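You operate a simulated robot arm through the tools that you are given. There is no shell and no other tool. Be economical: measure what you need, move in short steps, check, and stop when the job is done.

You are at the controls of a simulated two-armed robot. One attempt, no reset.

## Task
Swap the worn wax ring for the green one; wax dial to 3.
Fine: worn ring in the REJECT tray; shut the cover again.

The check looks at the end state, three seconds after you hand in, the way a careful person would. Anything else that was tipped, shoved, dropped, spilled or broken makes it a failure. Lids that push on must go on centred and level and be pressed home; caps that screw on are set level and turned clockwise until they are tight.

## Robot
Two 7-joint arms with fingered hands on one trunk, on a base that drives. Base frame: it is fixed to the floor where the robot stands at the start and does not move with it; the origin is under the middle of the robot, x ahead of it, y to its left, z up. Lengths are in mm, angles in rad, forces in N, time in s.
The left shoulder is at the start at [20, 123, 1212], the right one opposite. With the tool pointing down near the work surface each hand reaches from about 100 to 500 mm from the robot's upright axis, wherever it stands, measured 20 degrees to its own side. Places, roughly: blue knob [500, 0, 900]; green press button [600, 500, 900]; peg of the wax holder [500, 100, 900]; reject tray [400, 200, 900]; store button [600, -100, 900]; tension switch [600, -100, 900]; test block [500, 400, 900]; tester switch [600, 300, 900]; wax cover [500, 100, 1000]; wax dial [600, 0, 900]. Payload 2.4 kg a hand.
The tool frame of a hand sits at the grasp point between the pads (the TCP): z along the fingers, y along the line on which they close. The tips reach 17 mm beyond it. Largest opening 88 mm; the body of the gripper starts 47 mm behind the TCP. The gripper is a hand of 3 fingers: y runs from the thumb to the fingers, the wrist lies at [0, 0, -165] in the tool frame, and closing takes about 1.5 s.
Orientation is told as [roll, pitch, yaw] about the base's x, y, z axes, in that order, counted from this pose: with the fingers straight down and closing along the base's y, the tool's x points along the base's -x, its y along +y and its z along -z.

## Interface
- The arms move only by the tool nudge_tool. It takes "left_commands", "right_commands" or both (then of equal length, played together; a hand with none holds still); each is a list of rows, each an object (a shift or turn left out is 0, a gripper value left out holds the last) with "linear": the shift along the base's x, y, z in units of 30 mm (1.0 is 30 mm), a list of three; "rotation": the turn, a rotation vector about the base's x, y, z in units of 4 degrees (1.0 is 4 degrees), a list of three. In form: [{"linear": [tx, ty, tz], "rotation": [rx, ry, rz]}, ...]. A call has 1 to 8 rows; each row shifts and turns the commanded pose from where the row before left it. "left_fingers" and "right_fingers" are, for a hand that has rows, the opening, from 0 (shut) to 1 (fully open), set as the call begins (left out, the last holds). A call with a number of a shift or a turn outside -1 to 1 is refused whole. Rows are played at 5 a second. More than 50 mm and 0.15 rad between two rows, or a gripper value outside its range, and nothing of the call is played. A pose out of reach is approached as far as the arm can. The call stops where the force on the tool passes 40 N (or 10 N more than at its start, if that is more) or the arm is blocked; 0.2 s more then pass. Each finger travels about 45 mm/s and halts on what it meets, pressing with about 27 N; the grip force reading is that of the motor and also rises with nothing between the fingers. The clock runs only during rows and for 0.2 s after the last one: add rows that do not move to give the fingers time. The reply holds the time, the measured pose of the TCP, the force on the tool along the base axes, the opening and the grip force, in the units named above and with some noise, with the torque about the TCP (base axes, N m) and any sound that the robot's microphone picked up, and new pictures: "pictures" is both (left out), scene, wrist or none (wrist: the cameras of the hands that moved).
- Cameras (640 x 400 px; columns grow to the right, rows downward): "scene" is now at [55.3, 16.5, 1649.5]; the picture's right is [0.20, -0.98, 0.00], its down [-0.82, -0.17, -0.55] and it looks along [0.54, 0.11, -0.84] (base axes); focal length 268 px, centre (320, 200). "left" rides on the left gripper at [-52, 4, -66] in its tool frame; the picture's right is [-0.08, -1.00, 0.00], its down [0.78, -0.07, -0.62] and it looks along [0.62, -0.05, 0.78] (tool axes); focal length 243 px, centre (320, 200). "right" rides on the right gripper at [52, 4, -66] in its tool frame; the picture's right is [-0.08, 1.00, 0.00], its down [-0.78, -0.07, -0.62] and it looks along [-0.62, -0.05, 0.78] (tool axes); focal length 243 px, centre (320, 200). There is no depth. A picture from a camera that has moved, and an enlarged one, comes with that camera's place and axes in the base frame and with its lens. The place of the scene camera against the robot may be out by one fixed shift of up to 12 mm in any direction.
- lift_body(by): slides the trunk up (or, below 0, down) by that many mm; the arms and the scene camera ride with it, the base frame stays. It gives what a move gives, with no picture.
- base_move(legs): drives the robot by 1 to 6 legs, each [ahead, left, turn to the left] in mm, mm and rad, along the robot's own axes; the way and the turn of a leg run together, so that a leg with both is an arc; at most 1500 mm and 3.142 rad a leg. The arms and the cameras ride along, it lands a little off, and it stops where it bumps. It gives what a move gives, and a new picture of the scene camera.
- set_fingers(finger1, finger2, thumb_bend, hand): sets how far each is bent, from 0 (flat) to 1 (curled in); at 0.3 the hand is open as for a grip, at 0.7 the pads meet at the TCP. One left out holds its place. A second passes; each finger stops where it meets its share of the squeeze, and holds until it gets a number again. A gripper value or a shape takes the hand back. It gives what a move gives, with no picture; readings hold the bend of each and the force on the fingers (four entries, about 0 where the hand has none), thumb and palm.
- hand_shape(shape, hand): the hand has 3 fingers and takes this shape, open, in about a second: jaw (thumb against the fingers, like two jaws); tri (thumb and two fingers); tip (a fingertip pinch); poke (one finger out to press); point (the index stretched); flat (the hand flat); cup (the hand cupped); fist (a fist). The gripper value then closes the fingers along that shape, each until it touches; the sizes above hold for jaw. It gives what a move gives, with no picture.
- turn_head(pan, tilt): turns the head with the scene camera to pan (to the left, within 2.094 rad either way) and tilt (down, from -0.506 to 1.204), counted from straight ahead of the robot. It gives what a move gives, and a new picture of the scene camera.
- inspect(camera, box): a new picture of the part [left, top, right, bottom] of that camera's present view, enlarged. The clock stands still meanwhile.
- job_done(): hands the job in; it is judged then, once.

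Go step by step. Nothing tells you exact positions but the pictures and the camera data: compare them with the known pose of the tool, close in by small moves and look again before you grip or let go. The budget is 120 turns and 260 pictures, counting those below and the enlarged ones. Unless the task says otherwise, let go and move clear before handing in, and close with one line.

The tools are called after ">>>" by a JSON object that holds its "api" and its "payload". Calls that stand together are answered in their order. nudge_tool: Moves the arms, as the interface text tells. Its arguments: {"type":"object","properties":{"left_commands":{"type":"array"},"left_fingers":{"type":"number"},"right_commands":{"type":"array"},"right_fingers":{"type":"number"},"pictures":{"type":"string","enum":["both","scene","wrist","none"]}},"required":[]} The other tools are called the same way: lift_body (by) slides the trunk up or down; hand_shape (shape, hand) gives the hand a shape; set_fingers (finger1, finger2, thumb_bend, hand) moves the fingers one by one; base_move (legs) drives the base; turn_head (pan, tilt) turns the head that bears the scene camera; inspect (camera, box) takes an enlarged picture of a part of a camera's view; job_done () hands the job in.

At the start:

```text
time_s: 0.0
left_tool_pos: [286.0, 153.9, 1195.6]
left_orientation: [0.001, -0.001, 0.0]
left_contact_force: [0.2, -0.4, -0.3]
left_wrist_torque: [0.01, -0.03, -0.01]
left_grip_width: 87.8
left_grip_force: 0.1
left_shape: jaw
left_bend: [0.3, 0.3, 0.3]
left_finger forces: [0.0, 0.1, 0.0, 0.0, 0.0, 0.0]
right_tool_pos: [310.6, -97.9, 1184.6]
right_orientation: [0.0, 0.001, 0.001]
right_contact_force: [0.2, -0.4, -0.1]
right_wrist_torque: [0.02, -0.01, 0.01]
right_grip_width: 87.8
right_grip_force: 0.0
right_shape: jaw
right_bend: [0.3, 0.3, 0.3]
right_finger forces: [0.0, 0.0, 0.0, 0.0, 0.0, 0.1]
trunk travel left (down, up): [-425.0, 405.0]
robot x, y, heading: [-1.1, 1.2, -0.001]
head pan, tilt: [0.206, 0.99]
```

scene: 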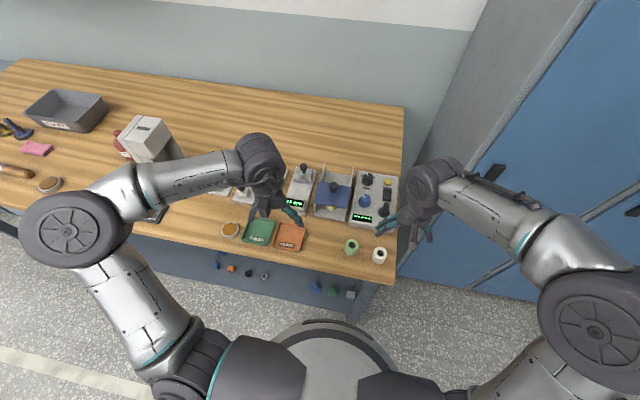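
right: 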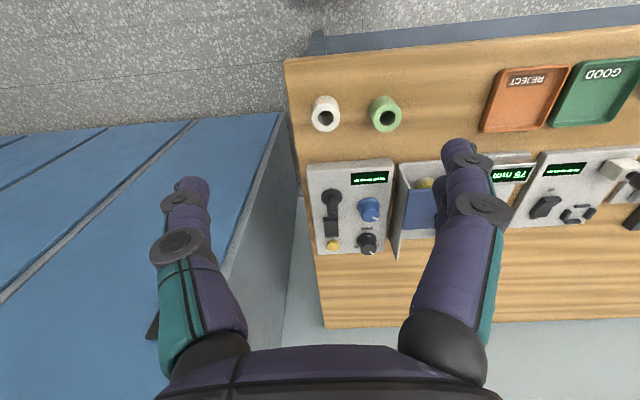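
left: 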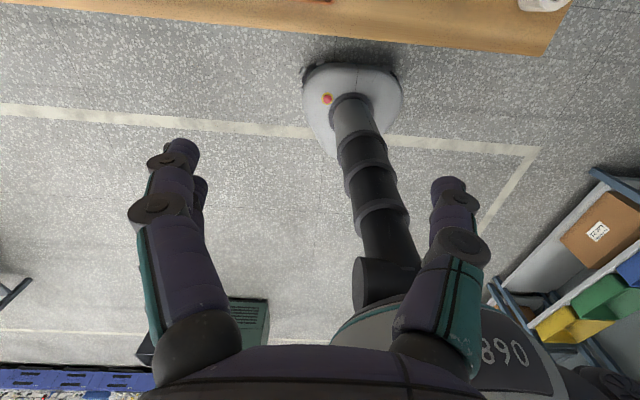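

The bench shows the controls panel, a wax box with a blue cover, a reject tray (orange), a good tray (green), and a green and a white ring. I'll look closer at these.

>>> {"api": "inspect", "payload": {"camera": "scene", "box": [260, 150, 420, 270]}}

>>> {"api": "inspect", "payload": {"camera": "right", "box": [280, 40, 640, 265]}}

```text
3.33 times, centred on (340, 210) of scene
camera zoom: at [55.3, 16.5, 1649.5], right [0.2, -0.98, 0.0], down [-0.82, -0.17, -0.55], along [0.54, 0.11, -0.84], focal length 895 px, centre (253, 167)
```

zoom: 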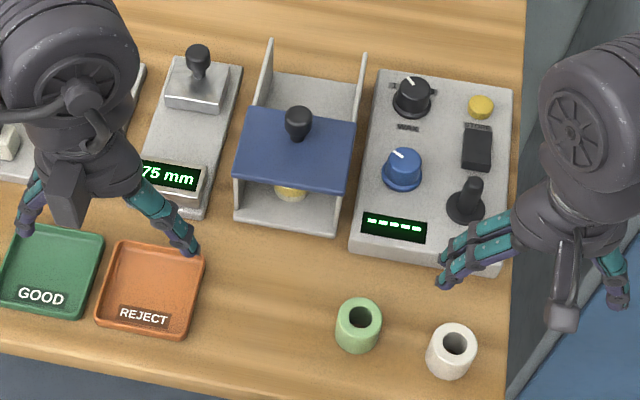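

```text
1.78 times, centred on (460, 152) of right
camera zoom: at [257.2, -96.3, 1249.5], right [0.08, 1.0, 0.0], down [0.78, -0.07, 0.62], along [0.62, -0.05, -0.78], focal length 431 px, centre (71, 284)
```

zoom: 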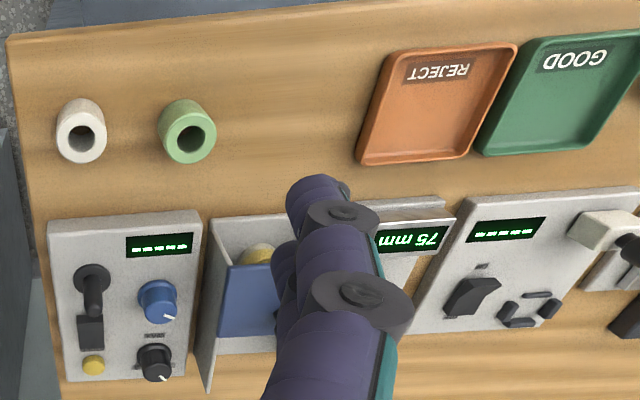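

Green ring is about (391,-11), the wax holder near (510,75) and the dial at about x≈640. That dial is beyond easy reach, so I check the clearance in front of the base.

>>> {"api": "turn_head", "payload": {"pan": 0.0, "tilt": 1.204}}

```text
time_s: 0.7
left_tool_pos: [288.3, 153.3, 1195.9]
left_orientation: [-0.001, 0.0, 0.0]
left_contact_force: [0.1, 0.3, 0.0]
left_wrist_torque: [0.0, -0.01, -0.02]
left_grip_width: 88.1
left_grip_force: 0.1
left_shape: jaw
left_bend: [0.3, 0.3, 0.3]
left_finger forces: [0.0, 0.0, 0.1, 0.1, 0.0, 0.0]
right_tool_pos: [310.8, -99.6, 1185.1]
right_orientation: [0.0, -0.001, -0.001]
right_contact_force: [0.1, -0.1, 0.3]
right_wrist_torque: [-0.01, 0.0, -0.01]
right_grip_width: 88.0
right_grip_force: 0.0
right_shape: jaw
right_bend: [0.3, 0.3, 0.3]
right_finger forces: [0.0, 0.0, 0.0, 0.0, 0.0, 0.0]
trunk travel left (down, up): [-425.0, 405.0]
robot x, y, heading: [2.0, -0.7, 0.005]
head pan, tilt: [0.0, 1.201]
camera scene: at [42.4, 2.3, 1636.3], right [0.0, -1.0, 0.0], down [-0.93, 0.0, -0.36], along [0.36, 0.0, -0.93], focal length 268 px, centre (320, 200)
```

scene: 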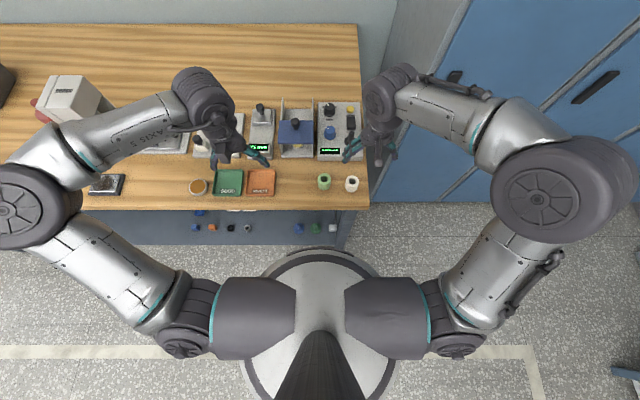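

>>> {"api": "inspect", "payload": {"camera": "scene", "box": [230, 80, 390, 200]}}

>>> {"api": "inspect", "payload": {"camera": "scene", "box": [180, 190, 420, 340]}}

>>> {"api": "inspect", "payload": {"camera": "left", "box": [240, 0, 640, 250]}}

```text
3.33 times, centred on (310, 140) of scene
camera zoom: at [42.4, 2.3, 1636.3], right [0.0, -1.0, 0.0], down [-0.93, 0.0, -0.36], along [0.36, 0.0, -0.93], focal length 895 px, centre (353, 400)
```

zoom: 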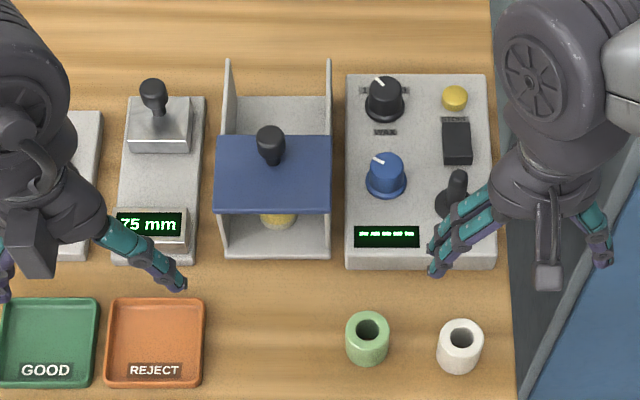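

```text
2.67 times, centred on (300, 265) of scene
camera zoom: at [42.4, 2.3, 1636.3], right [0.0, -1.0, 0.0], down [-0.93, 0.0, -0.36], along [0.36, 0.0, -0.93], focal length 716 px, centre (373, 27)
```

zoom: 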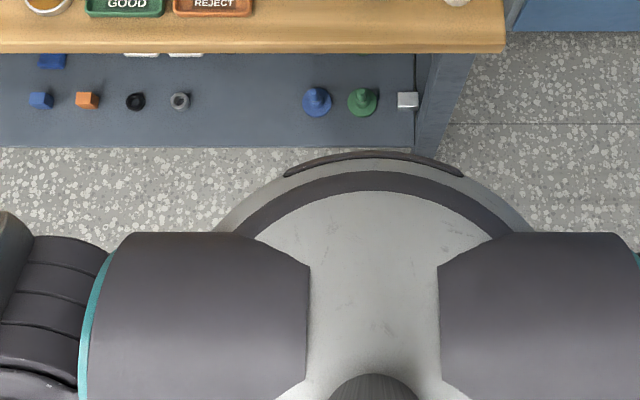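

```text
1.60 times, centred on (440, 125) of left
camera zoom: at [340.6, 157.4, 1262.2], right [0.08, -1.0, 0.0], down [-0.78, -0.07, 0.62], along [-0.62, -0.05, -0.78], focal length 388 px, centre (128, 320)
```

zoom: 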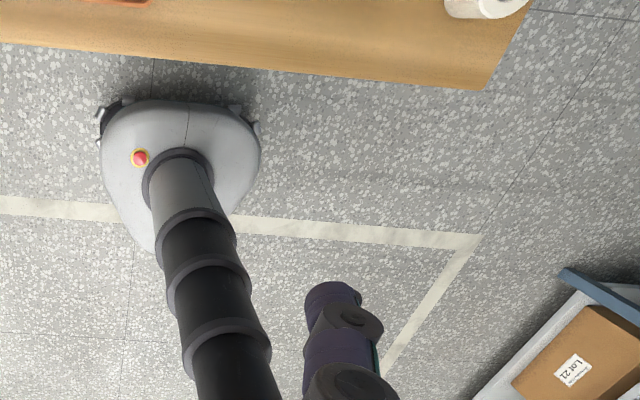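

Base and belly end around x≈170, and the bench edge is near x≈305, so there is room to drive ahead. I raise both hands first, then go ahead and somewhat left.

>>> {"api": "nudge_tool", "payload": {"left_commands": [{"linear": [-1, 0, 1]}, {"linear": [-1, 0, 1]}, {"linear": [-1, 0, 1]}, {"linear": [0, 0, 1]}], "right_commands": [{"linear": [-1, 0, 0.5]}, {"linear": [-1, 0, 0]}, {"linear": [0, 0, 0]}, {"linear": [0, 0, 0]}], "pictures": "none"}}

>>> {"api": "base_move", "payload": {"legs": [[130, 110, 0]]}}

```text
time_s: 1.7
left_tool_pos: [198.3, 152.9, 1316.3]
left_orientation: [0.001, 0.001, -0.001]
left_contact_force: [0.3, 0.6, -0.1]
left_wrist_torque: [0.03, 0.02, 0.01]
left_grip_width: 87.9
left_grip_force: 0.0
left_shape: jaw
left_bend: [0.3, 0.3, 0.3]
left_finger forces: [0.1, 0.1, 0.0, 0.0, 0.0, 0.1]
right_tool_pos: [251.7, -98.5, 1199.9]
right_orientation: [-0.001, 0.001, -0.002]
right_contact_force: [-0.6, -0.1, 0.1]
right_wrist_torque: [0.02, -0.02, 0.0]
right_grip_width: 88.1
right_grip_force: 0.0
right_shape: jaw
right_bend: [0.3, 0.3, 0.3]
right_finger forces: [0.0, 0.1, 0.0, 0.1, 0.0, 0.0]
trunk travel left (down, up): [-425.0, 405.0]
robot x, y, heading: [3.6, -5.1, 0.0]
head pan, tilt: [0.0, 1.201]
```

```text
time_s: 3.3
left_tool_pos: [321.1, 258.3, 1316.5]
left_orientation: [0.001, 0.001, -0.01]
left_contact_force: [-0.1, 0.7, 0.3]
left_wrist_torque: [0.0, 0.0, 0.03]
left_grip_width: 87.9
left_grip_force: 0.1
left_shape: jaw
left_bend: [0.3, 0.3, 0.3]
left_finger forces: [0.0, 0.0, 0.0, 0.0, 0.1, 0.1]
right_tool_pos: [371.2, 6.0, 1201.4]
right_orientation: [0.002, -0.002, -0.011]
right_contact_force: [0.7, -0.1, 0.3]
right_wrist_torque: [-0.03, 0.05, -0.03]
right_grip_width: 88.0
right_grip_force: 0.0
right_shape: jaw
right_bend: [0.3, 0.3, 0.3]
right_finger forces: [0.0, 0.0, 0.1, 0.0, 0.0, 0.0]
trunk travel left (down, up): [-425.0, 405.0]
robot x, y, heading: [118.0, 107.1, -0.011]
head pan, tilt: [0.0, 1.201]
stopped in leg 1: the robot was blocked; the commanded pose is now the measured one
camera scene: at [162.3, 109.3, 1636.3], right [-0.01, -1.0, 0.0], down [-0.93, 0.01, -0.36], along [0.36, 0.0, -0.93], focal length 268 px, centre (320, 200)
```

scene: 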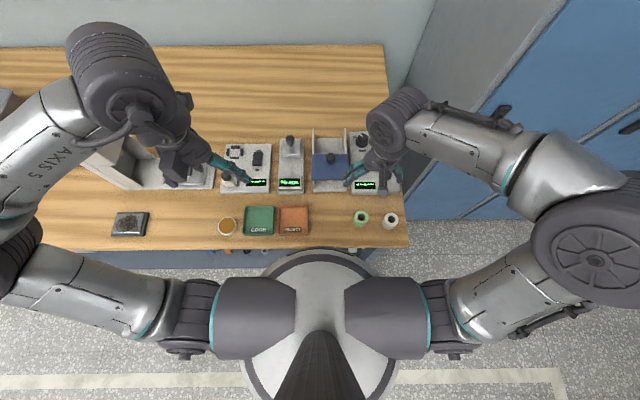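

The base bumped after about 114 mm, so I back off slightly. Then I bring the right hand in front of the wax holder for a lower view.

>>> {"api": "base_move", "payload": {"legs": [[-6, 0, 0.011]]}}

>>> {"api": "nudge_tool", "payload": {"right_commands": [{"linear": [-1, -1, -1]}, {"linear": [-0.5, -1, -1]}, {"linear": [0, -0.5, -1]}, {"linear": [0, 0, -0.7]}]}}

```text
time_s: 4.0
left_tool_pos: [313.8, 260.8, 1314.9]
left_orientation: [0.0, 0.001, 0.001]
left_contact_force: [0.2, 0.2, -0.3]
left_wrist_torque: [-0.02, 0.02, 0.01]
left_grip_width: 88.1
left_grip_force: 0.0
left_shape: jaw
left_bend: [0.3, 0.3, 0.3]
left_finger forces: [0.0, 0.0, 0.0, 0.0, 0.1, 0.0]
right_tool_pos: [367.5, 10.0, 1201.4]
right_orientation: [-0.001, 0.0, 0.0]
right_contact_force: [0.0, -0.4, -0.1]
right_wrist_torque: [-0.01, 0.03, 0.02]
right_grip_width: 87.9
right_grip_force: 0.0
right_shape: jaw
right_bend: [0.3, 0.3, 0.3]
right_finger forces: [0.0, 0.0, 0.1, 0.0, 0.0, 0.0]
trunk travel left (down, up): [-425.0, 405.0]
robot x, y, heading: [114.6, 107.2, 0.003]
head pan, tilt: [0.0, 1.201]
camera scene: at [158.0, 110.2, 1636.2], right [0.0, -1.0, 0.0], down [-0.93, 0.0, -0.36], along [0.36, 0.0, -0.93], focal length 268 px, centre (320, 200)
```

scene: 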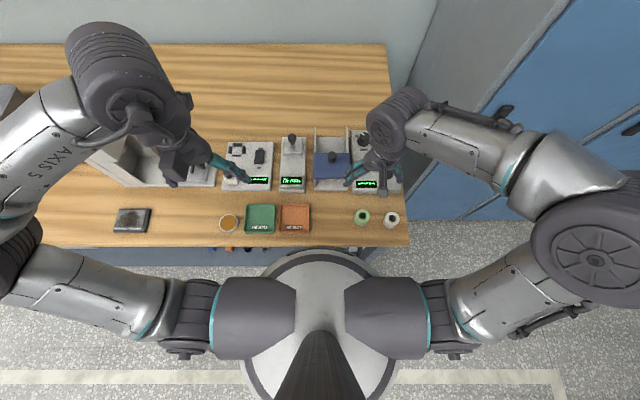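

```text
refused: row 1 steps farther than a row can; nothing moved
```

>>> {"api": "nudge_tool", "payload": {"right_commands": [{"linear": [-0.5, -0.8, -0.8]}, {"linear": [-0.5, -0.8, -0.8]}, {"linear": [0, -0.8, -0.8]}, {"linear": [0, 0, -0.8]}, {"linear": [0, 0, -0.8]}]}}

```text
time_s: 5.2
left_tool_pos: [315.2, 260.6, 1316.9]
left_orientation: [0.0, 0.003, -0.001]
left_contact_force: [0.1, -0.3, 0.1]
left_wrist_torque: [0.02, -0.01, 0.06]
left_grip_width: 87.7
left_grip_force: 0.0
left_shape: jaw
left_bend: [0.3, 0.3, 0.3]
left_finger forces: [0.0, 0.1, 0.1, 0.1, 0.0, 0.0]
right_tool_pos: [335.2, -61.8, 1080.9]
right_orientation: [0.001, 0.0, 0.001]
right_contact_force: [0.3, 0.5, 0.0]
right_wrist_torque: [-0.01, -0.01, 0.03]
right_grip_width: 88.0
right_grip_force: 0.2
right_shape: jaw
right_bend: [0.3, 0.3, 0.3]
right_finger forces: [0.1, 0.0, 0.0, 0.0, 0.1, 0.0]
trunk travel left (down, up): [-425.0, 405.0]
robot x, y, heading: [117.8, 111.5, -0.001]
head pan, tilt: [0.0, 1.201]
camera scene: at [158.6, 110.0, 1636.2], right [0.0, -1.0, 0.0], down [-0.93, 0.0, -0.36], along [0.36, 0.0, -0.93], focal length 268 px, centre (320, 200)
camera right: at [282.4, -59.3, 1146.5], right [0.08, 1.0, 0.0], down [0.78, -0.07, 0.62], along [0.62, -0.05, -0.78], focal length 243 px, centre (320, 200)
```

scene: 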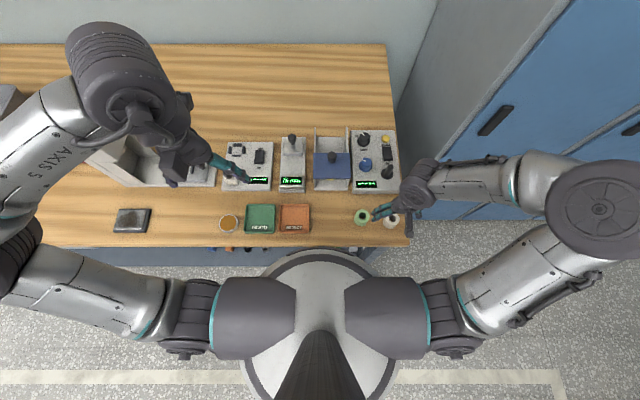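
right: 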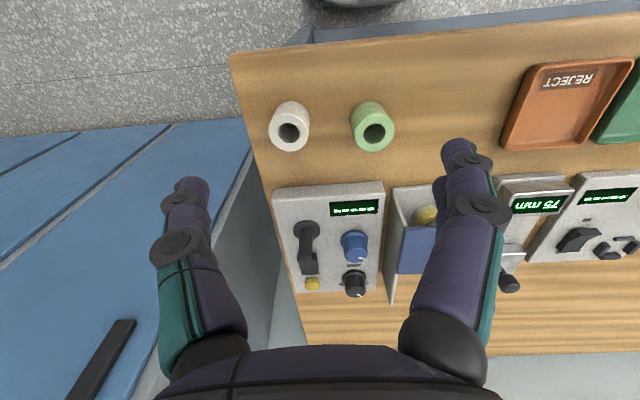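

>>> {"api": "inspect", "payload": {"camera": "scene", "box": [300, 110, 420, 200]}}

>>> {"api": "inspect", "payload": {"camera": "right", "box": [260, 150, 460, 320]}}

```text
4.44 times, centred on (360, 155) of scene
camera zoom: at [158.6, 110.0, 1636.2], right [0.0, -1.0, 0.0], down [-0.93, 0.0, -0.36], along [0.36, 0.0, -0.93], focal length 1193 px, centre (142, 400)
```

zoom: 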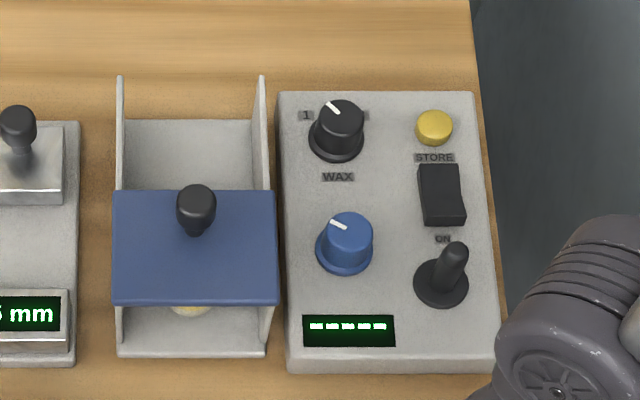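

```text
2.35 times, centred on (360, 235) of right
camera zoom: at [282.4, -59.3, 1146.5], right [0.08, 1.0, 0.0], down [0.78, -0.07, 0.62], along [0.62, -0.05, -0.78], focal length 571 px, centre (226, 118)
```

zoom: 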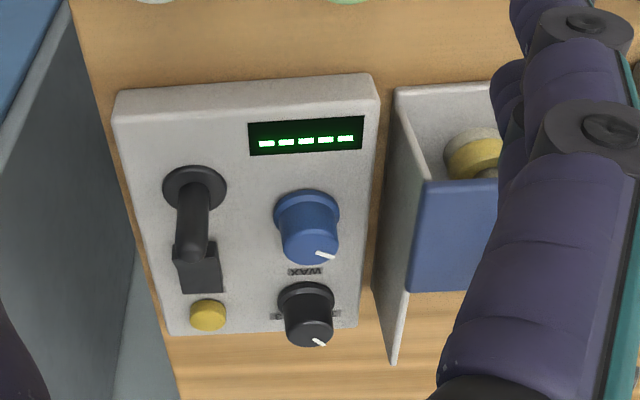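

I bring the right hand to y≈75 to see the holder between its fingers.

>>> {"api": "nudge_tool", "payload": {"right_commands": [{"linear": [0, 1, 0]}, {"linear": [0, 1, 0]}, {"linear": [0, 1, 0]}, {"linear": [0, 1, -0.5]}, {"linear": [0, 0.5, -1]}], "pictures": "wrist"}}

>>> {"api": "inspect", "payload": {"camera": "right", "box": [220, 120, 420, 320]}}

```text
time_s: 6.4
left_tool_pos: [314.8, 261.6, 1315.0]
left_orientation: [-0.001, 0.002, 0.001]
left_contact_force: [-0.3, -0.6, -0.1]
left_wrist_torque: [-0.03, 0.0, 0.01]
left_grip_width: 87.8
left_grip_force: 0.3
left_shape: jaw
left_bend: [0.3, 0.3, 0.3]
left_finger forces: [0.0, 0.0, 0.0, 0.0, 0.0, 0.1]
right_tool_pos: [336.2, 72.2, 1036.4]
right_orientation: [0.0, 0.0, 0.001]
right_contact_force: [-0.6, 0.2, -0.8]
right_wrist_torque: [0.05, 0.02, 0.02]
right_grip_width: 87.9
right_grip_force: 0.1
right_shape: jaw
right_bend: [0.3, 0.3, 0.3]
right_finger forces: [0.0, 0.1, 0.0, 0.1, 0.0, 0.0]
trunk travel left (down, up): [-425.0, 405.0]
robot x, y, heading: [115.3, 104.5, 0.001]
head pan, tilt: [0.0, 1.201]
camera right: at [282.0, 75.3, 1100.7], right [0.09, 1.0, 0.0], down [0.78, -0.07, 0.62], along [0.62, -0.05, -0.78], focal length 243 px, centre (320, 200)
```

right: 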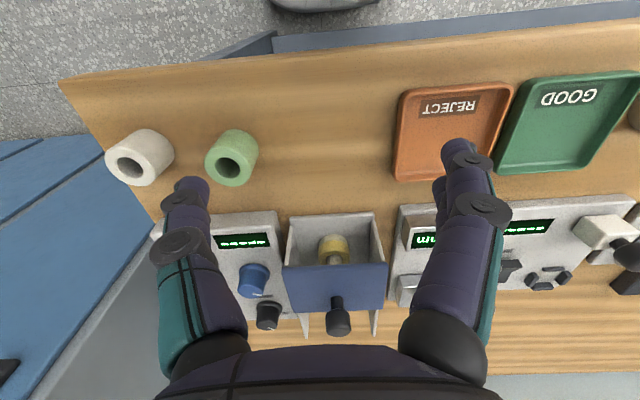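

```text
2.00 times, centred on (320, 220) of right
camera zoom: at [282.0, 75.3, 1100.7], right [0.09, 1.0, 0.0], down [0.78, -0.07, 0.62], along [0.62, -0.05, -0.78], focal length 485 px, centre (320, 160)
```

zoom: 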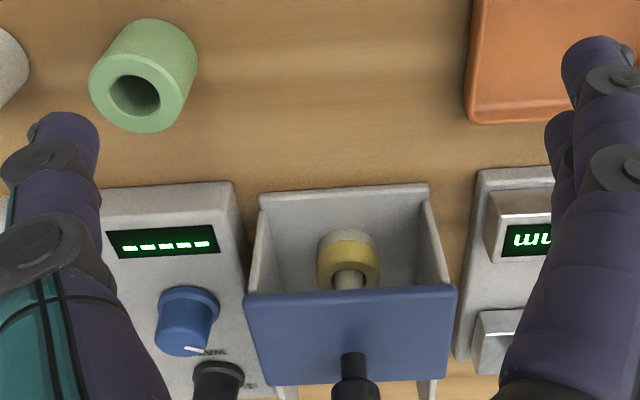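

The cover is a flat plate (x≈492–574, z≈946) resting on two long side walls, so it seems to slide back along x. Its knob is near (545,74,980). I hover the right hand over the knob.

>>> {"api": "nudge_tool", "payload": {"right_commands": [{"linear": [0, 0, 1]}, {"linear": [1, 0, 0]}, {"linear": [1, 0, 0]}, {"linear": [1, 0, 0]}, {"linear": [1, 0, 0]}, {"linear": [1, 0, 0]}, {"linear": [1, 0.05, 0]}, {"linear": [0.9, 0, 0]}]}}

>>> {"api": "inspect", "payload": {"camera": "scene", "box": [280, 90, 420, 210]}}

```text
time_s: 8.2
left_tool_pos: [315.6, 260.8, 1316.3]
left_orientation: [0.0, 0.001, -0.001]
left_contact_force: [0.6, 0.0, -0.2]
left_wrist_torque: [0.0, -0.01, -0.02]
left_grip_width: 88.1
left_grip_force: 0.1
left_shape: jaw
left_bend: [0.3, 0.3, 0.3]
left_finger forces: [0.0, 0.1, 0.1, 0.1, 0.1, 0.1]
right_tool_pos: [544.3, 73.2, 1064.3]
right_orientation: [-0.001, 0.0, 0.002]
right_contact_force: [0.0, -0.3, 0.3]
right_wrist_torque: [-0.01, 0.01, 0.01]
right_grip_width: 87.9
right_grip_force: 0.0
right_shape: jaw
right_bend: [0.3, 0.3, 0.3]
right_finger forces: [0.0, 0.0, 0.1, 0.1, 0.1, 0.0]
trunk travel left (down, up): [-425.0, 405.0]
robot x, y, heading: [117.7, 105.7, 0.004]
head pan, tilt: [0.0, 1.201]
camera scene: at [158.9, 110.1, 1636.2], right [0.0, -1.0, 0.0], down [-0.93, 0.0, -0.36], along [0.36, 0.0, -0.93], focal length 268 px, centre (320, 200)
camera right: at [491.3, 76.8, 1129.4], right [0.08, 1.0, 0.0], down [0.78, -0.07, 0.62], along [0.62, -0.05, -0.79], focal length 243 px, centre (320, 200)
```

scene: 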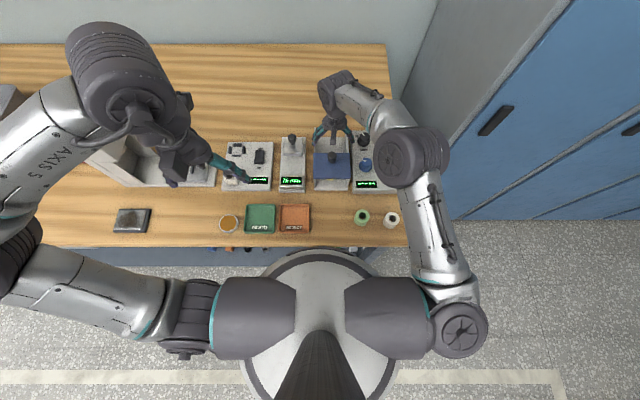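
right: 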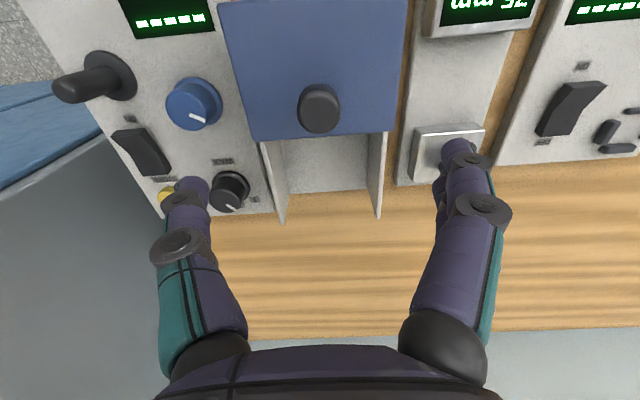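

```text
3.33 times, centred on (350, 150) of scene
camera zoom: at [158.9, 110.1, 1636.2], right [0.0, -1.0, 0.0], down [-0.93, 0.0, -0.36], along [0.36, 0.0, -0.93], focal length 895 px, centre (220, 367)
```

zoom: 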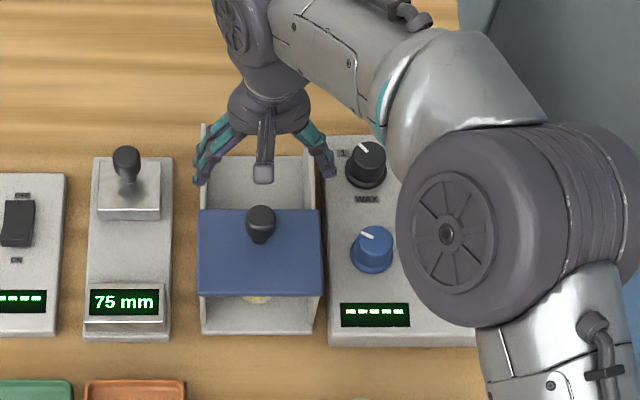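

Knob top is about (539,73,981). I descend over it and close.

>>> {"api": "nudge_tool", "payload": {"right_commands": [{"linear": [-0.2, 0, -1]}, {"linear": [0, 0, -1]}, {"linear": [0, 0, -1]}], "pictures": "wrist"}}

>>> {"api": "nudge_tool", "payload": {"right_commands": [{}, {}, {}, {}, {}, {}, {}, {}], "right_fingers": 0.1, "pictures": "wrist"}}

```text
time_s: 9.0
left_tool_pos: [315.0, 260.9, 1316.6]
left_orientation: [0.0, 0.0, 0.001]
left_contact_force: [0.2, 0.2, -1.3]
left_wrist_torque: [-0.01, 0.01, 0.0]
left_grip_width: 87.9
left_grip_force: 0.0
left_shape: jaw
left_bend: [0.3, 0.3, 0.3]
left_finger forces: [0.1, 0.0, 0.0, 0.0, 0.0, 0.0]
right_tool_pos: [538.3, 74.5, 974.0]
right_orientation: [0.0, 0.0, -0.001]
right_contact_force: [-0.8, -0.3, 1.7]
right_wrist_torque: [0.02, -0.01, -0.02]
right_grip_width: 87.9
right_grip_force: 0.0
right_shape: jaw
right_bend: [0.3, 0.3, 0.3]
right_finger forces: [0.5, 0.5, 0.0, 0.0, 0.5, 0.0]
trunk travel left (down, up): [-425.0, 405.0]
robot x, y, heading: [115.0, 110.0, -0.003]
head pan, tilt: [0.0, 1.201]
camera right: at [485.1, 76.8, 1039.4], right [0.08, 1.0, 0.0], down [0.78, -0.07, 0.62], along [0.62, -0.05, -0.78], focal length 243 px, centre (320, 200)
```

right: 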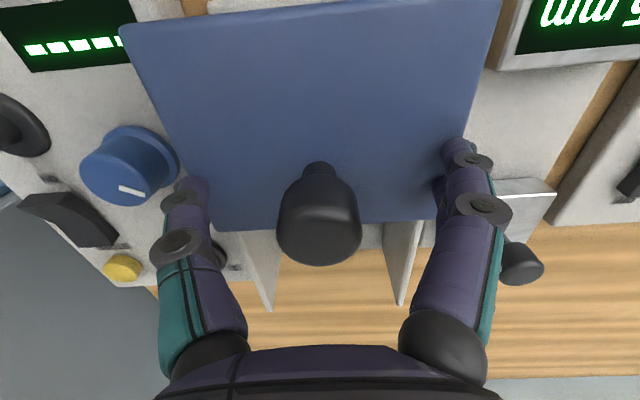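

```text
time_s: 10.8
left_tool_pos: [312.1, 257.3, 1317.6]
left_orientation: [0.003, 0.0, 0.001]
left_contact_force: [0.8, -0.6, -1.1]
left_wrist_torque: [-0.03, 0.01, -0.01]
left_grip_width: 88.2
left_grip_force: 0.1
left_shape: jaw
left_bend: [0.3, 0.3, 0.3]
left_finger forces: [0.0, 0.0, 0.0, 0.0, 0.0, 0.1]
right_tool_pos: [538.9, 71.1, 975.3]
right_orientation: [0.002, -0.002, -0.001]
right_contact_force: [0.1, -25.8, 16.5]
right_wrist_torque: [-0.35, -0.03, -0.02]
right_grip_width: 8.4
right_grip_force: 26.6
right_shape: jaw
right_bend: [0.77, 0.76, 0.69]
right_finger forces: [8.5, 10.1, 0.0, 0.0, 59.2, 0.0]
trunk travel left (down, up): [-425.0, 405.0]
robot x, y, heading: [114.6, 106.7, -0.003]
head pan, tilt: [0.0, 1.201]
camera right: at [484.4, 73.1, 1040.3], right [0.09, 1.0, 0.0], down [0.78, -0.07, 0.62], along [0.62, -0.05, -0.78], focal length 243 px, centre (320, 200)
```

right: 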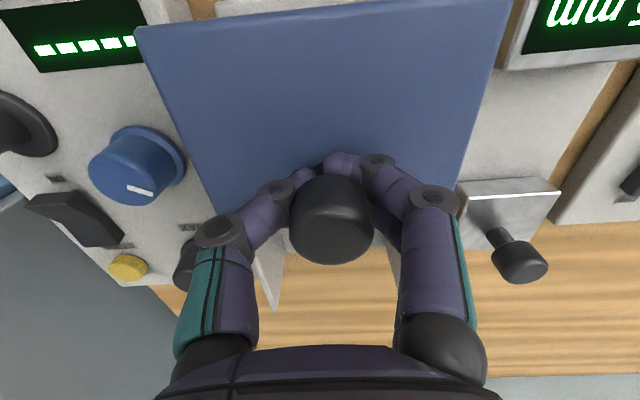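

It holds the knob by its stem. Now I move gently toward +x.

>>> {"api": "nudge_tool", "payload": {"right_commands": [{"linear": [0.15, -0.1, 0.05]}, {"linear": [0.3, 0, 0]}, {"linear": [0.3, 0, 0]}]}}

```text
time_s: 11.6
left_tool_pos: [316.5, 257.6, 1316.0]
left_orientation: [0.001, 0.002, 0.002]
left_contact_force: [0.4, 0.4, -0.1]
left_wrist_torque: [-0.04, 0.0, -0.03]
left_grip_width: 88.0
left_grip_force: 0.1
left_shape: jaw
left_bend: [0.3, 0.3, 0.3]
left_finger forces: [0.0, 0.0, 0.0, 0.1, 0.0, 0.0]
right_tool_pos: [560.9, 69.0, 975.6]
right_orientation: [0.002, 0.002, 0.0]
right_contact_force: [-1.1, -13.4, -7.1]
right_wrist_torque: [-0.06, -0.05, -0.02]
right_grip_width: 6.8
right_grip_force: 27.1
right_shape: jaw
right_bend: [0.76, 0.75, 0.68]
right_finger forces: [8.9, 11.9, 0.0, 0.0, 36.9, 0.0]
trunk travel left (down, up): [-425.0, 405.0]
robot x, y, heading: [121.2, 105.4, 0.006]
head pan, tilt: [0.0, 1.201]
camera scene: at [159.2, 107.5, 1636.1], right [0.0, -1.0, 0.0], down [-0.93, 0.0, -0.36], along [0.36, 0.0, -0.93], focal length 268 px, centre (320, 200)
camera right: at [508.3, 72.3, 1040.9], right [0.08, 1.0, 0.0], down [0.78, -0.07, 0.62], along [0.62, -0.05, -0.78], focal length 243 px, centre (320, 200)
```

scene: 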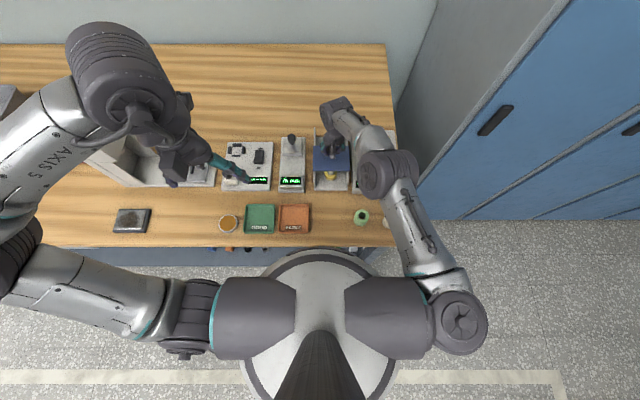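
right: 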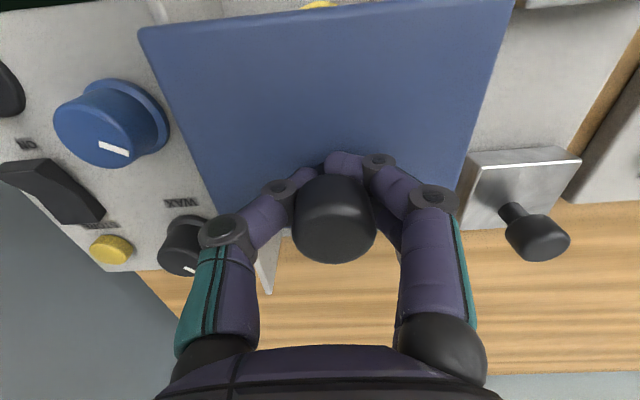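

It slides freely. I continue another 66 mm.

>>> {"api": "nudge_tool", "payload": {"right_commands": [{"linear": [0.5, 0, 0]}, {"linear": [0.5, 0, 0]}, {"linear": [0.5, 0, 0]}, {"linear": [0.4, 0, 0]}, {"linear": [0.3, 0, 0]}]}}

>>> {"api": "inspect", "payload": {"camera": "scene", "box": [290, 110, 410, 210]}}

```text
time_s: 12.8
left_tool_pos: [315.5, 261.1, 1315.3]
left_orientation: [0.0, 0.003, 0.0]
left_contact_force: [0.7, 0.3, -0.3]
left_wrist_torque: [-0.03, -0.01, 0.05]
left_grip_width: 88.1
left_grip_force: 0.0
left_shape: jaw
left_bend: [0.3, 0.3, 0.3]
left_finger forces: [0.0, 0.1, 0.0, 0.0, 0.0, 0.0]
right_tool_pos: [570.9, 65.4, 976.5]
right_orientation: [0.002, 0.012, 0.003]
right_contact_force: [-0.9, 0.9, -25.3]
right_wrist_torque: [-0.03, -0.06, -0.05]
right_grip_width: 4.5
right_grip_force: 26.6
right_shape: jaw
right_bend: [0.75, 0.74, 0.64]
right_finger forces: [14.6, 15.5, 0.0, 0.0, 28.5, 0.0]
right hand out of reach, approached as far as the arm can: row 1, 2, 3, 4, 5
trunk travel left (down, up): [-425.0, 405.0]
robot x, y, heading: [116.2, 110.8, -0.0]
head pan, tilt: [0.0, 1.201]
stopped in row 5 (right hand): the force on the tool passed its limit at 41 N (the readings are from after the stop); the commanded pose is now the measured one
camera scene: at [159.9, 110.0, 1636.2], right [0.0, -1.0, 0.0], down [-0.93, 0.0, -0.36], along [0.36, 0.0, -0.93], focal length 268 px, centre (320, 200)
camera right: at [518.4, 68.3, 1042.5], right [0.08, 1.0, 0.0], down [0.79, -0.06, 0.61], along [0.61, -0.05, -0.79], focal length 243 px, centre (320, 200)
```

scene: 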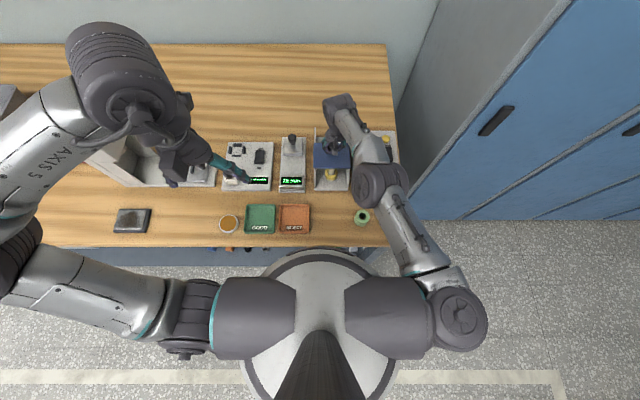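
right: 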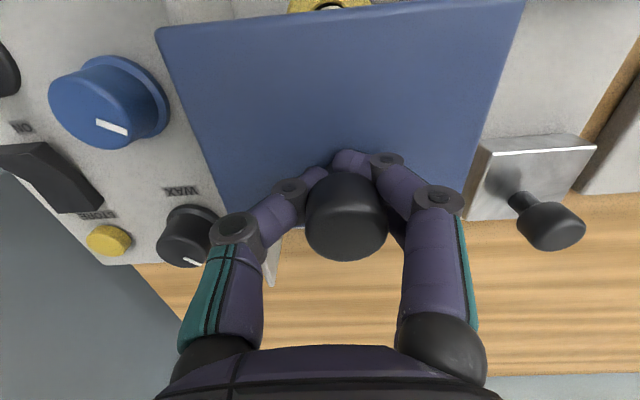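

```text
4.00 times, centred on (350, 160) of scene
camera zoom: at [159.9, 110.0, 1636.2], right [0.0, -1.0, 0.0], down [-0.93, 0.0, -0.36], along [0.36, 0.0, -0.93], focal length 1074 px, centre (200, 360)
```

zoom: 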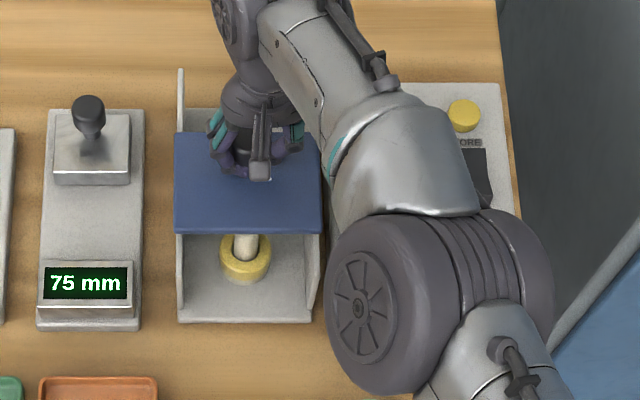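

Reach ran out at x≈571 with the cover about 35 mm open. I release it and retract, then turn the robot left so the right shoulder comes nearer the bench.

>>> {"api": "nudge_tool", "payload": {"right_commands": [{}, {}, {}, {}, {}, {}], "right_fingers": 1.0, "pictures": "none"}}

>>> {"api": "nudge_tool", "payload": {"right_commands": [{"linear": [0, 0, 1]}, {"linear": [0, 0, 1]}, {"linear": [0, 0, 1]}, {"linear": [0, 0, 1]}, {"linear": [-1, 0, 0.5]}, {"linear": [-1, 0, 0]}, {"linear": [-1, 0, 0]}, {"linear": [-1, 0, 0]}], "pictures": "scene"}}

```text
time_s: 14.2
left_tool_pos: [315.4, 263.0, 1316.3]
left_orientation: [0.0, 0.0, 0.0]
left_contact_force: [-0.9, 0.2, 0.6]
left_wrist_torque: [0.02, 0.0, -0.02]
left_grip_width: 87.9
left_grip_force: 0.1
left_shape: jaw
left_bend: [0.3, 0.3, 0.3]
left_finger forces: [0.1, 0.1, 0.0, 0.0, 0.0, 0.1]
right_tool_pos: [570.5, 66.0, 979.3]
right_orientation: [0.002, 0.006, 0.003]
right_contact_force: [0.5, 0.4, 0.2]
right_wrist_torque: [0.0, -0.01, 0.03]
right_grip_width: 87.9
right_grip_force: 0.0
right_shape: jaw
right_bend: [0.3, 0.3, 0.3]
right_finger forces: [0.0, 0.0, 0.0, 0.0, 0.0, 0.1]
trunk travel left (down, up): [-425.0, 405.0]
robot x, y, heading: [114.4, 107.2, 0.003]
head pan, tilt: [0.0, 1.201]
```

```text
time_s: 16.0
left_tool_pos: [313.8, 261.2, 1316.1]
left_orientation: [-0.001, 0.001, 0.002]
left_contact_force: [0.3, 0.7, 0.3]
left_wrist_torque: [0.0, -0.02, 0.0]
left_grip_width: 87.7
left_grip_force: 0.0
left_shape: jaw
left_bend: [0.3, 0.3, 0.3]
left_finger forces: [0.0, 0.0, 0.0, 0.0, 0.0, 0.1]
right_tool_pos: [447.3, 66.1, 1115.2]
right_orientation: [0.002, 0.003, 0.002]
right_contact_force: [0.0, 0.4, 0.6]
right_wrist_torque: [0.03, 0.03, 0.03]
right_grip_width: 88.2
right_grip_force: 0.1
right_shape: jaw
right_bend: [0.3, 0.3, 0.3]
right_finger forces: [0.0, 0.1, 0.0, 0.0, 0.0, 0.1]
trunk travel left (down, up): [-425.0, 405.0]
robot x, y, heading: [118.1, 112.3, 0.006]
head pan, tilt: [0.0, 1.201]
camera scene: at [157.9, 110.1, 1636.2], right [0.0, -1.0, 0.0], down [-0.93, 0.0, -0.36], along [0.36, 0.0, -0.93], focal length 268 px, centre (320, 200)
```

scene: 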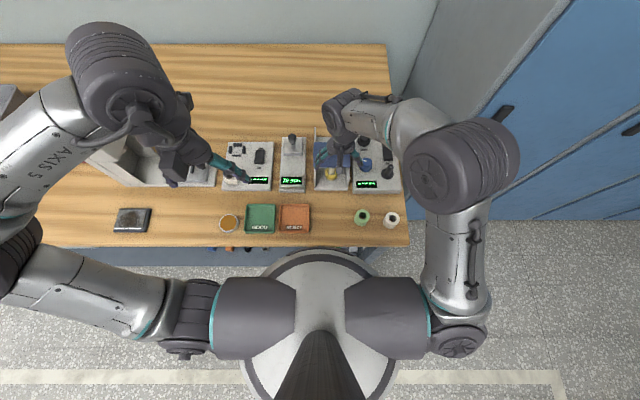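

Rather than turning the base, whose corners would bump, I tilt the hand forward 32° to gain reach.

>>> {"api": "nudge_tool", "payload": {"right_commands": [{"rotation": [0, -1, 0], "linear": [0.3, 0, 0]}, {"rotation": [0, -1, 0], "linear": [0.3, 0, 0]}, {"rotation": [0, -1, 0], "linear": [0.3, 0, 0]}, {"rotation": [0, -1, 0], "linear": [0.3, 0, 0]}, {"rotation": [0, -1, 0], "linear": [0.3, 0, 0]}, {"rotation": [0, -1, 0], "linear": [0.3, 0, 0]}, {"rotation": [0, -1, 0], "linear": [0.3, 0, 0]}, {"rotation": [0, -1, 0], "linear": [0.3, 0, 0]}], "pictures": "none"}}

>>> {"api": "nudge_tool", "payload": {"right_commands": [{"linear": [0.5, 0, -0.7]}, {"linear": [0.5, 0, -0.7]}, {"linear": [0.5, 0, -0.7]}]}}

>>> {"api": "inspect", "payload": {"camera": "scene", "box": [290, 110, 410, 210]}}

```text
time_s: 17.8
left_tool_pos: [314.0, 261.3, 1316.4]
left_orientation: [0.001, -0.001, 0.004]
left_contact_force: [-0.3, -0.1, 0.7]
left_wrist_torque: [-0.01, -0.02, 0.0]
left_grip_width: 88.0
left_grip_force: 0.0
left_shape: jaw
left_bend: [0.3, 0.3, 0.3]
left_finger forces: [0.0, 0.1, 0.0, 0.1, 0.0, 0.0]
right_tool_pos: [523.4, 67.0, 1114.4]
right_orientation: [0.001, -0.555, 0.003]
right_contact_force: [0.4, 0.1, -0.5]
right_wrist_torque: [0.0, 0.0, 0.01]
right_grip_width: 88.1
right_grip_force: 0.0
right_shape: jaw
right_bend: [0.3, 0.3, 0.3]
right_finger forces: [0.0, 0.0, 0.0, 0.0, 0.1, 0.1]
trunk travel left (down, up): [-425.0, 405.0]
robot x, y, heading: [118.7, 106.5, 0.001]
head pan, tilt: [0.0, 1.201]
```

```text
time_s: 18.6
left_tool_pos: [315.2, 261.7, 1316.0]
left_orientation: [0.001, 0.002, 0.003]
left_contact_force: [-0.5, 0.4, -0.1]
left_wrist_torque: [0.01, 0.01, 0.01]
left_grip_width: 88.0
left_grip_force: 0.1
left_shape: jaw
left_bend: [0.3, 0.3, 0.3]
left_finger forces: [0.0, 0.0, 0.0, 0.1, 0.0, 0.0]
right_tool_pos: [570.8, 64.4, 1051.4]
right_orientation: [0.0, -0.553, 0.004]
right_contact_force: [-0.2, -0.2, -0.1]
right_wrist_torque: [0.01, -0.02, -0.02]
right_grip_width: 88.0
right_grip_force: 0.0
right_shape: jaw
right_bend: [0.3, 0.3, 0.3]
right_finger forces: [0.0, 0.0, 0.0, 0.0, 0.0, 0.0]
trunk travel left (down, up): [-425.0, 405.0]
robot x, y, heading: [115.4, 108.7, 0.004]
head pan, tilt: [0.0, 1.201]
camera scene: at [159.0, 110.2, 1636.2], right [0.0, -1.0, 0.0], down [-0.93, 0.0, -0.36], along [0.36, 0.0, -0.93], focal length 268 px, centre (320, 200)
camera right: at [490.6, 67.0, 1079.0], right [0.07, 1.0, 0.04], down [0.34, -0.07, 0.94], along [0.94, -0.05, -0.34], focal length 243 px, centre (320, 200)
```

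scene: 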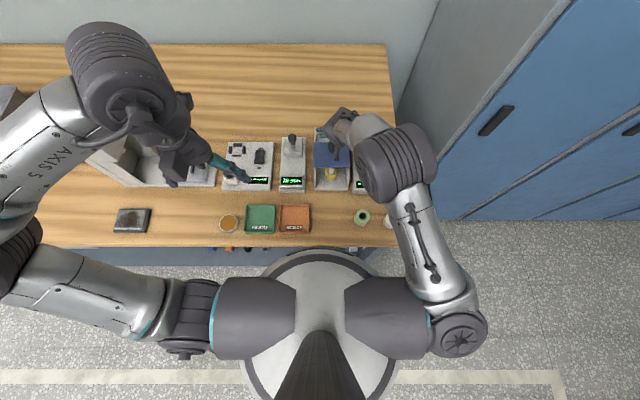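
right: 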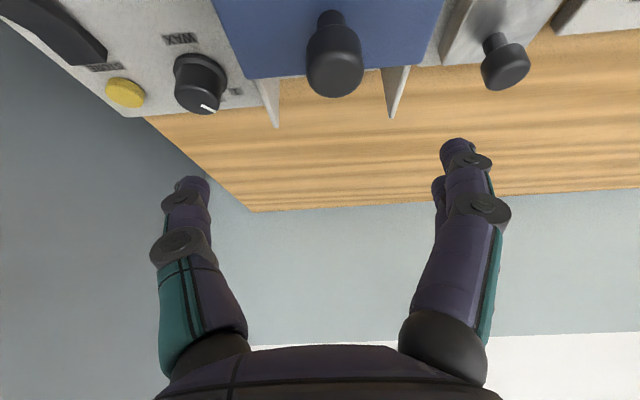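

```text
4.00 times, centred on (350, 160) of scene
camera zoom: at [159.0, 110.2, 1636.2], right [0.0, -1.0, 0.0], down [-0.93, 0.0, -0.36], along [0.36, 0.0, -0.93], focal length 1074 px, centre (200, 360)
```

zoom: 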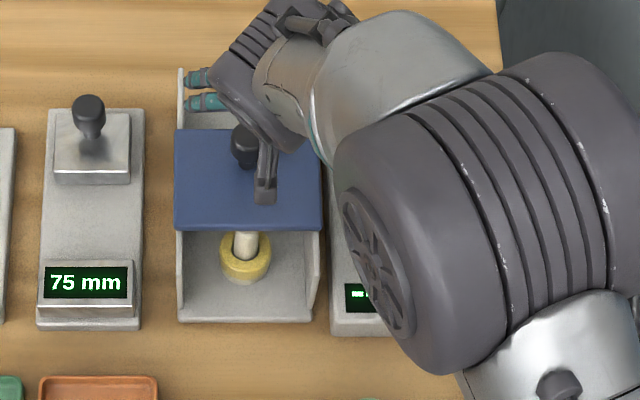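

>>> {"api": "nudge_tool", "payload": {"right_commands": [{"linear": [0, 0.27, -0.8]}, {"linear": [0.1, 0, -0.9]}, {"linear": [0.15, 0, -0.9]}], "pictures": "wrist"}}

```text
time_s: 19.4
left_tool_pos: [313.0, 259.8, 1315.9]
left_orientation: [0.0, 0.001, 0.002]
left_contact_force: [-0.1, -0.2, 0.6]
left_wrist_torque: [0.02, -0.03, -0.01]
left_grip_width: 87.8
left_grip_force: 0.0
left_shape: jaw
left_bend: [0.3, 0.3, 0.3]
left_finger forces: [0.1, 0.0, 0.1, 0.0, 0.1, 0.0]
right_tool_pos: [576.3, 71.7, 974.5]
right_orientation: [0.003, -0.557, 0.0]
right_contact_force: [0.9, -0.7, 7.3]
right_wrist_torque: [0.35, -0.02, -0.04]
right_grip_width: 87.9
right_grip_force: 0.1
right_shape: jaw
right_bend: [0.29, 0.3, 0.3]
right_finger forces: [7.8, 0.0, 0.0, 0.0, 0.0, 0.1]
trunk travel left (down, up): [-425.0, 405.0]
robot x, y, heading: [113.0, 106.8, -0.002]
head pan, tilt: [0.0, 1.201]
camera right: at [496.5, 74.6, 1001.3], right [0.07, 1.0, 0.05], down [0.33, -0.07, 0.94], along [0.94, -0.05, -0.34], focal length 243 px, centre (320, 200)
```

right: 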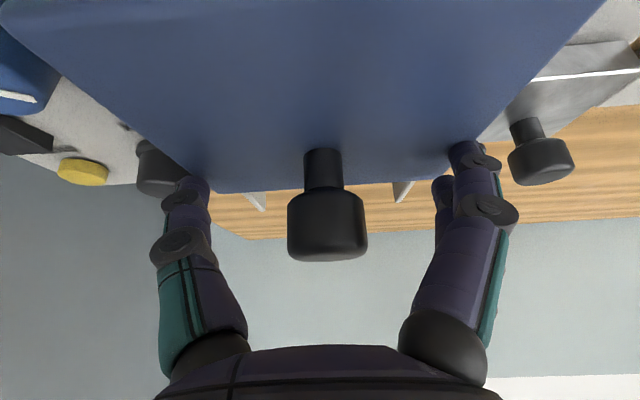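

>>> {"api": "nudge_tool", "payload": {"right_commands": [{"linear": [0, 0, 0.17]}], "pictures": "none"}}

>>> {"api": "nudge_tool", "payload": {"right_commands": [{}, {}, {}, {}, {}, {}, {}, {}], "right_fingers": 0.1, "pictures": "wrist"}}

```text
time_s: 19.8
left_tool_pos: [313.9, 261.5, 1315.2]
left_orientation: [0.0, 0.001, 0.003]
left_contact_force: [0.2, -0.6, 0.2]
left_wrist_torque: [-0.01, 0.0, -0.02]
left_grip_width: 88.0
left_grip_force: 0.2
left_shape: jaw
left_bend: [0.3, 0.3, 0.3]
left_finger forces: [0.1, 0.0, 0.0, 0.0, 0.0, 0.0]
right_tool_pos: [576.3, 73.3, 978.2]
right_orientation: [0.001, -0.554, 0.003]
right_contact_force: [0.0, 0.5, 0.1]
right_wrist_torque: [-0.02, -0.02, 0.01]
right_grip_width: 88.1
right_grip_force: 0.1
right_shape: jaw
right_bend: [0.3, 0.3, 0.3]
right_finger forces: [0.0, 0.0, 0.0, 0.0, 0.0, 0.1]
trunk travel left (down, up): [-425.0, 405.0]
robot x, y, heading: [115.0, 109.1, -0.0]
head pan, tilt: [0.0, 1.201]
```

```text
time_s: 21.6
left_tool_pos: [313.7, 260.6, 1316.2]
left_orientation: [0.0, 0.0, 0.002]
left_contact_force: [-0.4, -0.6, 0.1]
left_wrist_torque: [0.0, 0.03, 0.01]
left_grip_width: 88.1
left_grip_force: 0.1
left_shape: jaw
left_bend: [0.3, 0.3, 0.3]
left_finger forces: [0.0, 0.0, 0.0, 0.0, 0.0, 0.0]
right_tool_pos: [577.5, 73.8, 978.9]
right_orientation: [-0.001, -0.553, 0.004]
right_contact_force: [0.6, 1.5, -1.0]
right_wrist_torque: [-0.04, -0.02, -0.05]
right_grip_width: 0.0
right_grip_force: 26.9
right_shape: jaw
right_bend: [0.71, 0.68, 0.79]
right_finger forces: [0.9, 0.0, 0.1, 0.1, 0.0, 0.0]
trunk travel left (down, up): [-425.0, 405.0]
robot x, y, heading: [115.1, 108.0, 0.0]
head pan, tilt: [0.0, 1.201]
camera right: at [496.8, 76.1, 1006.2], right [0.07, 1.0, 0.04], down [0.34, -0.07, 0.94], along [0.94, -0.05, -0.34], focal length 243 px, centre (320, 200)
```

right: 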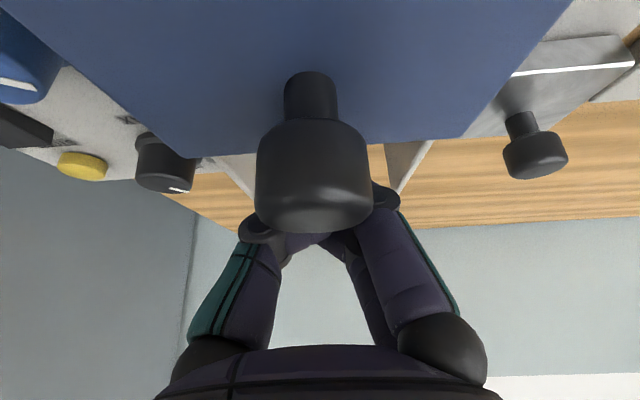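

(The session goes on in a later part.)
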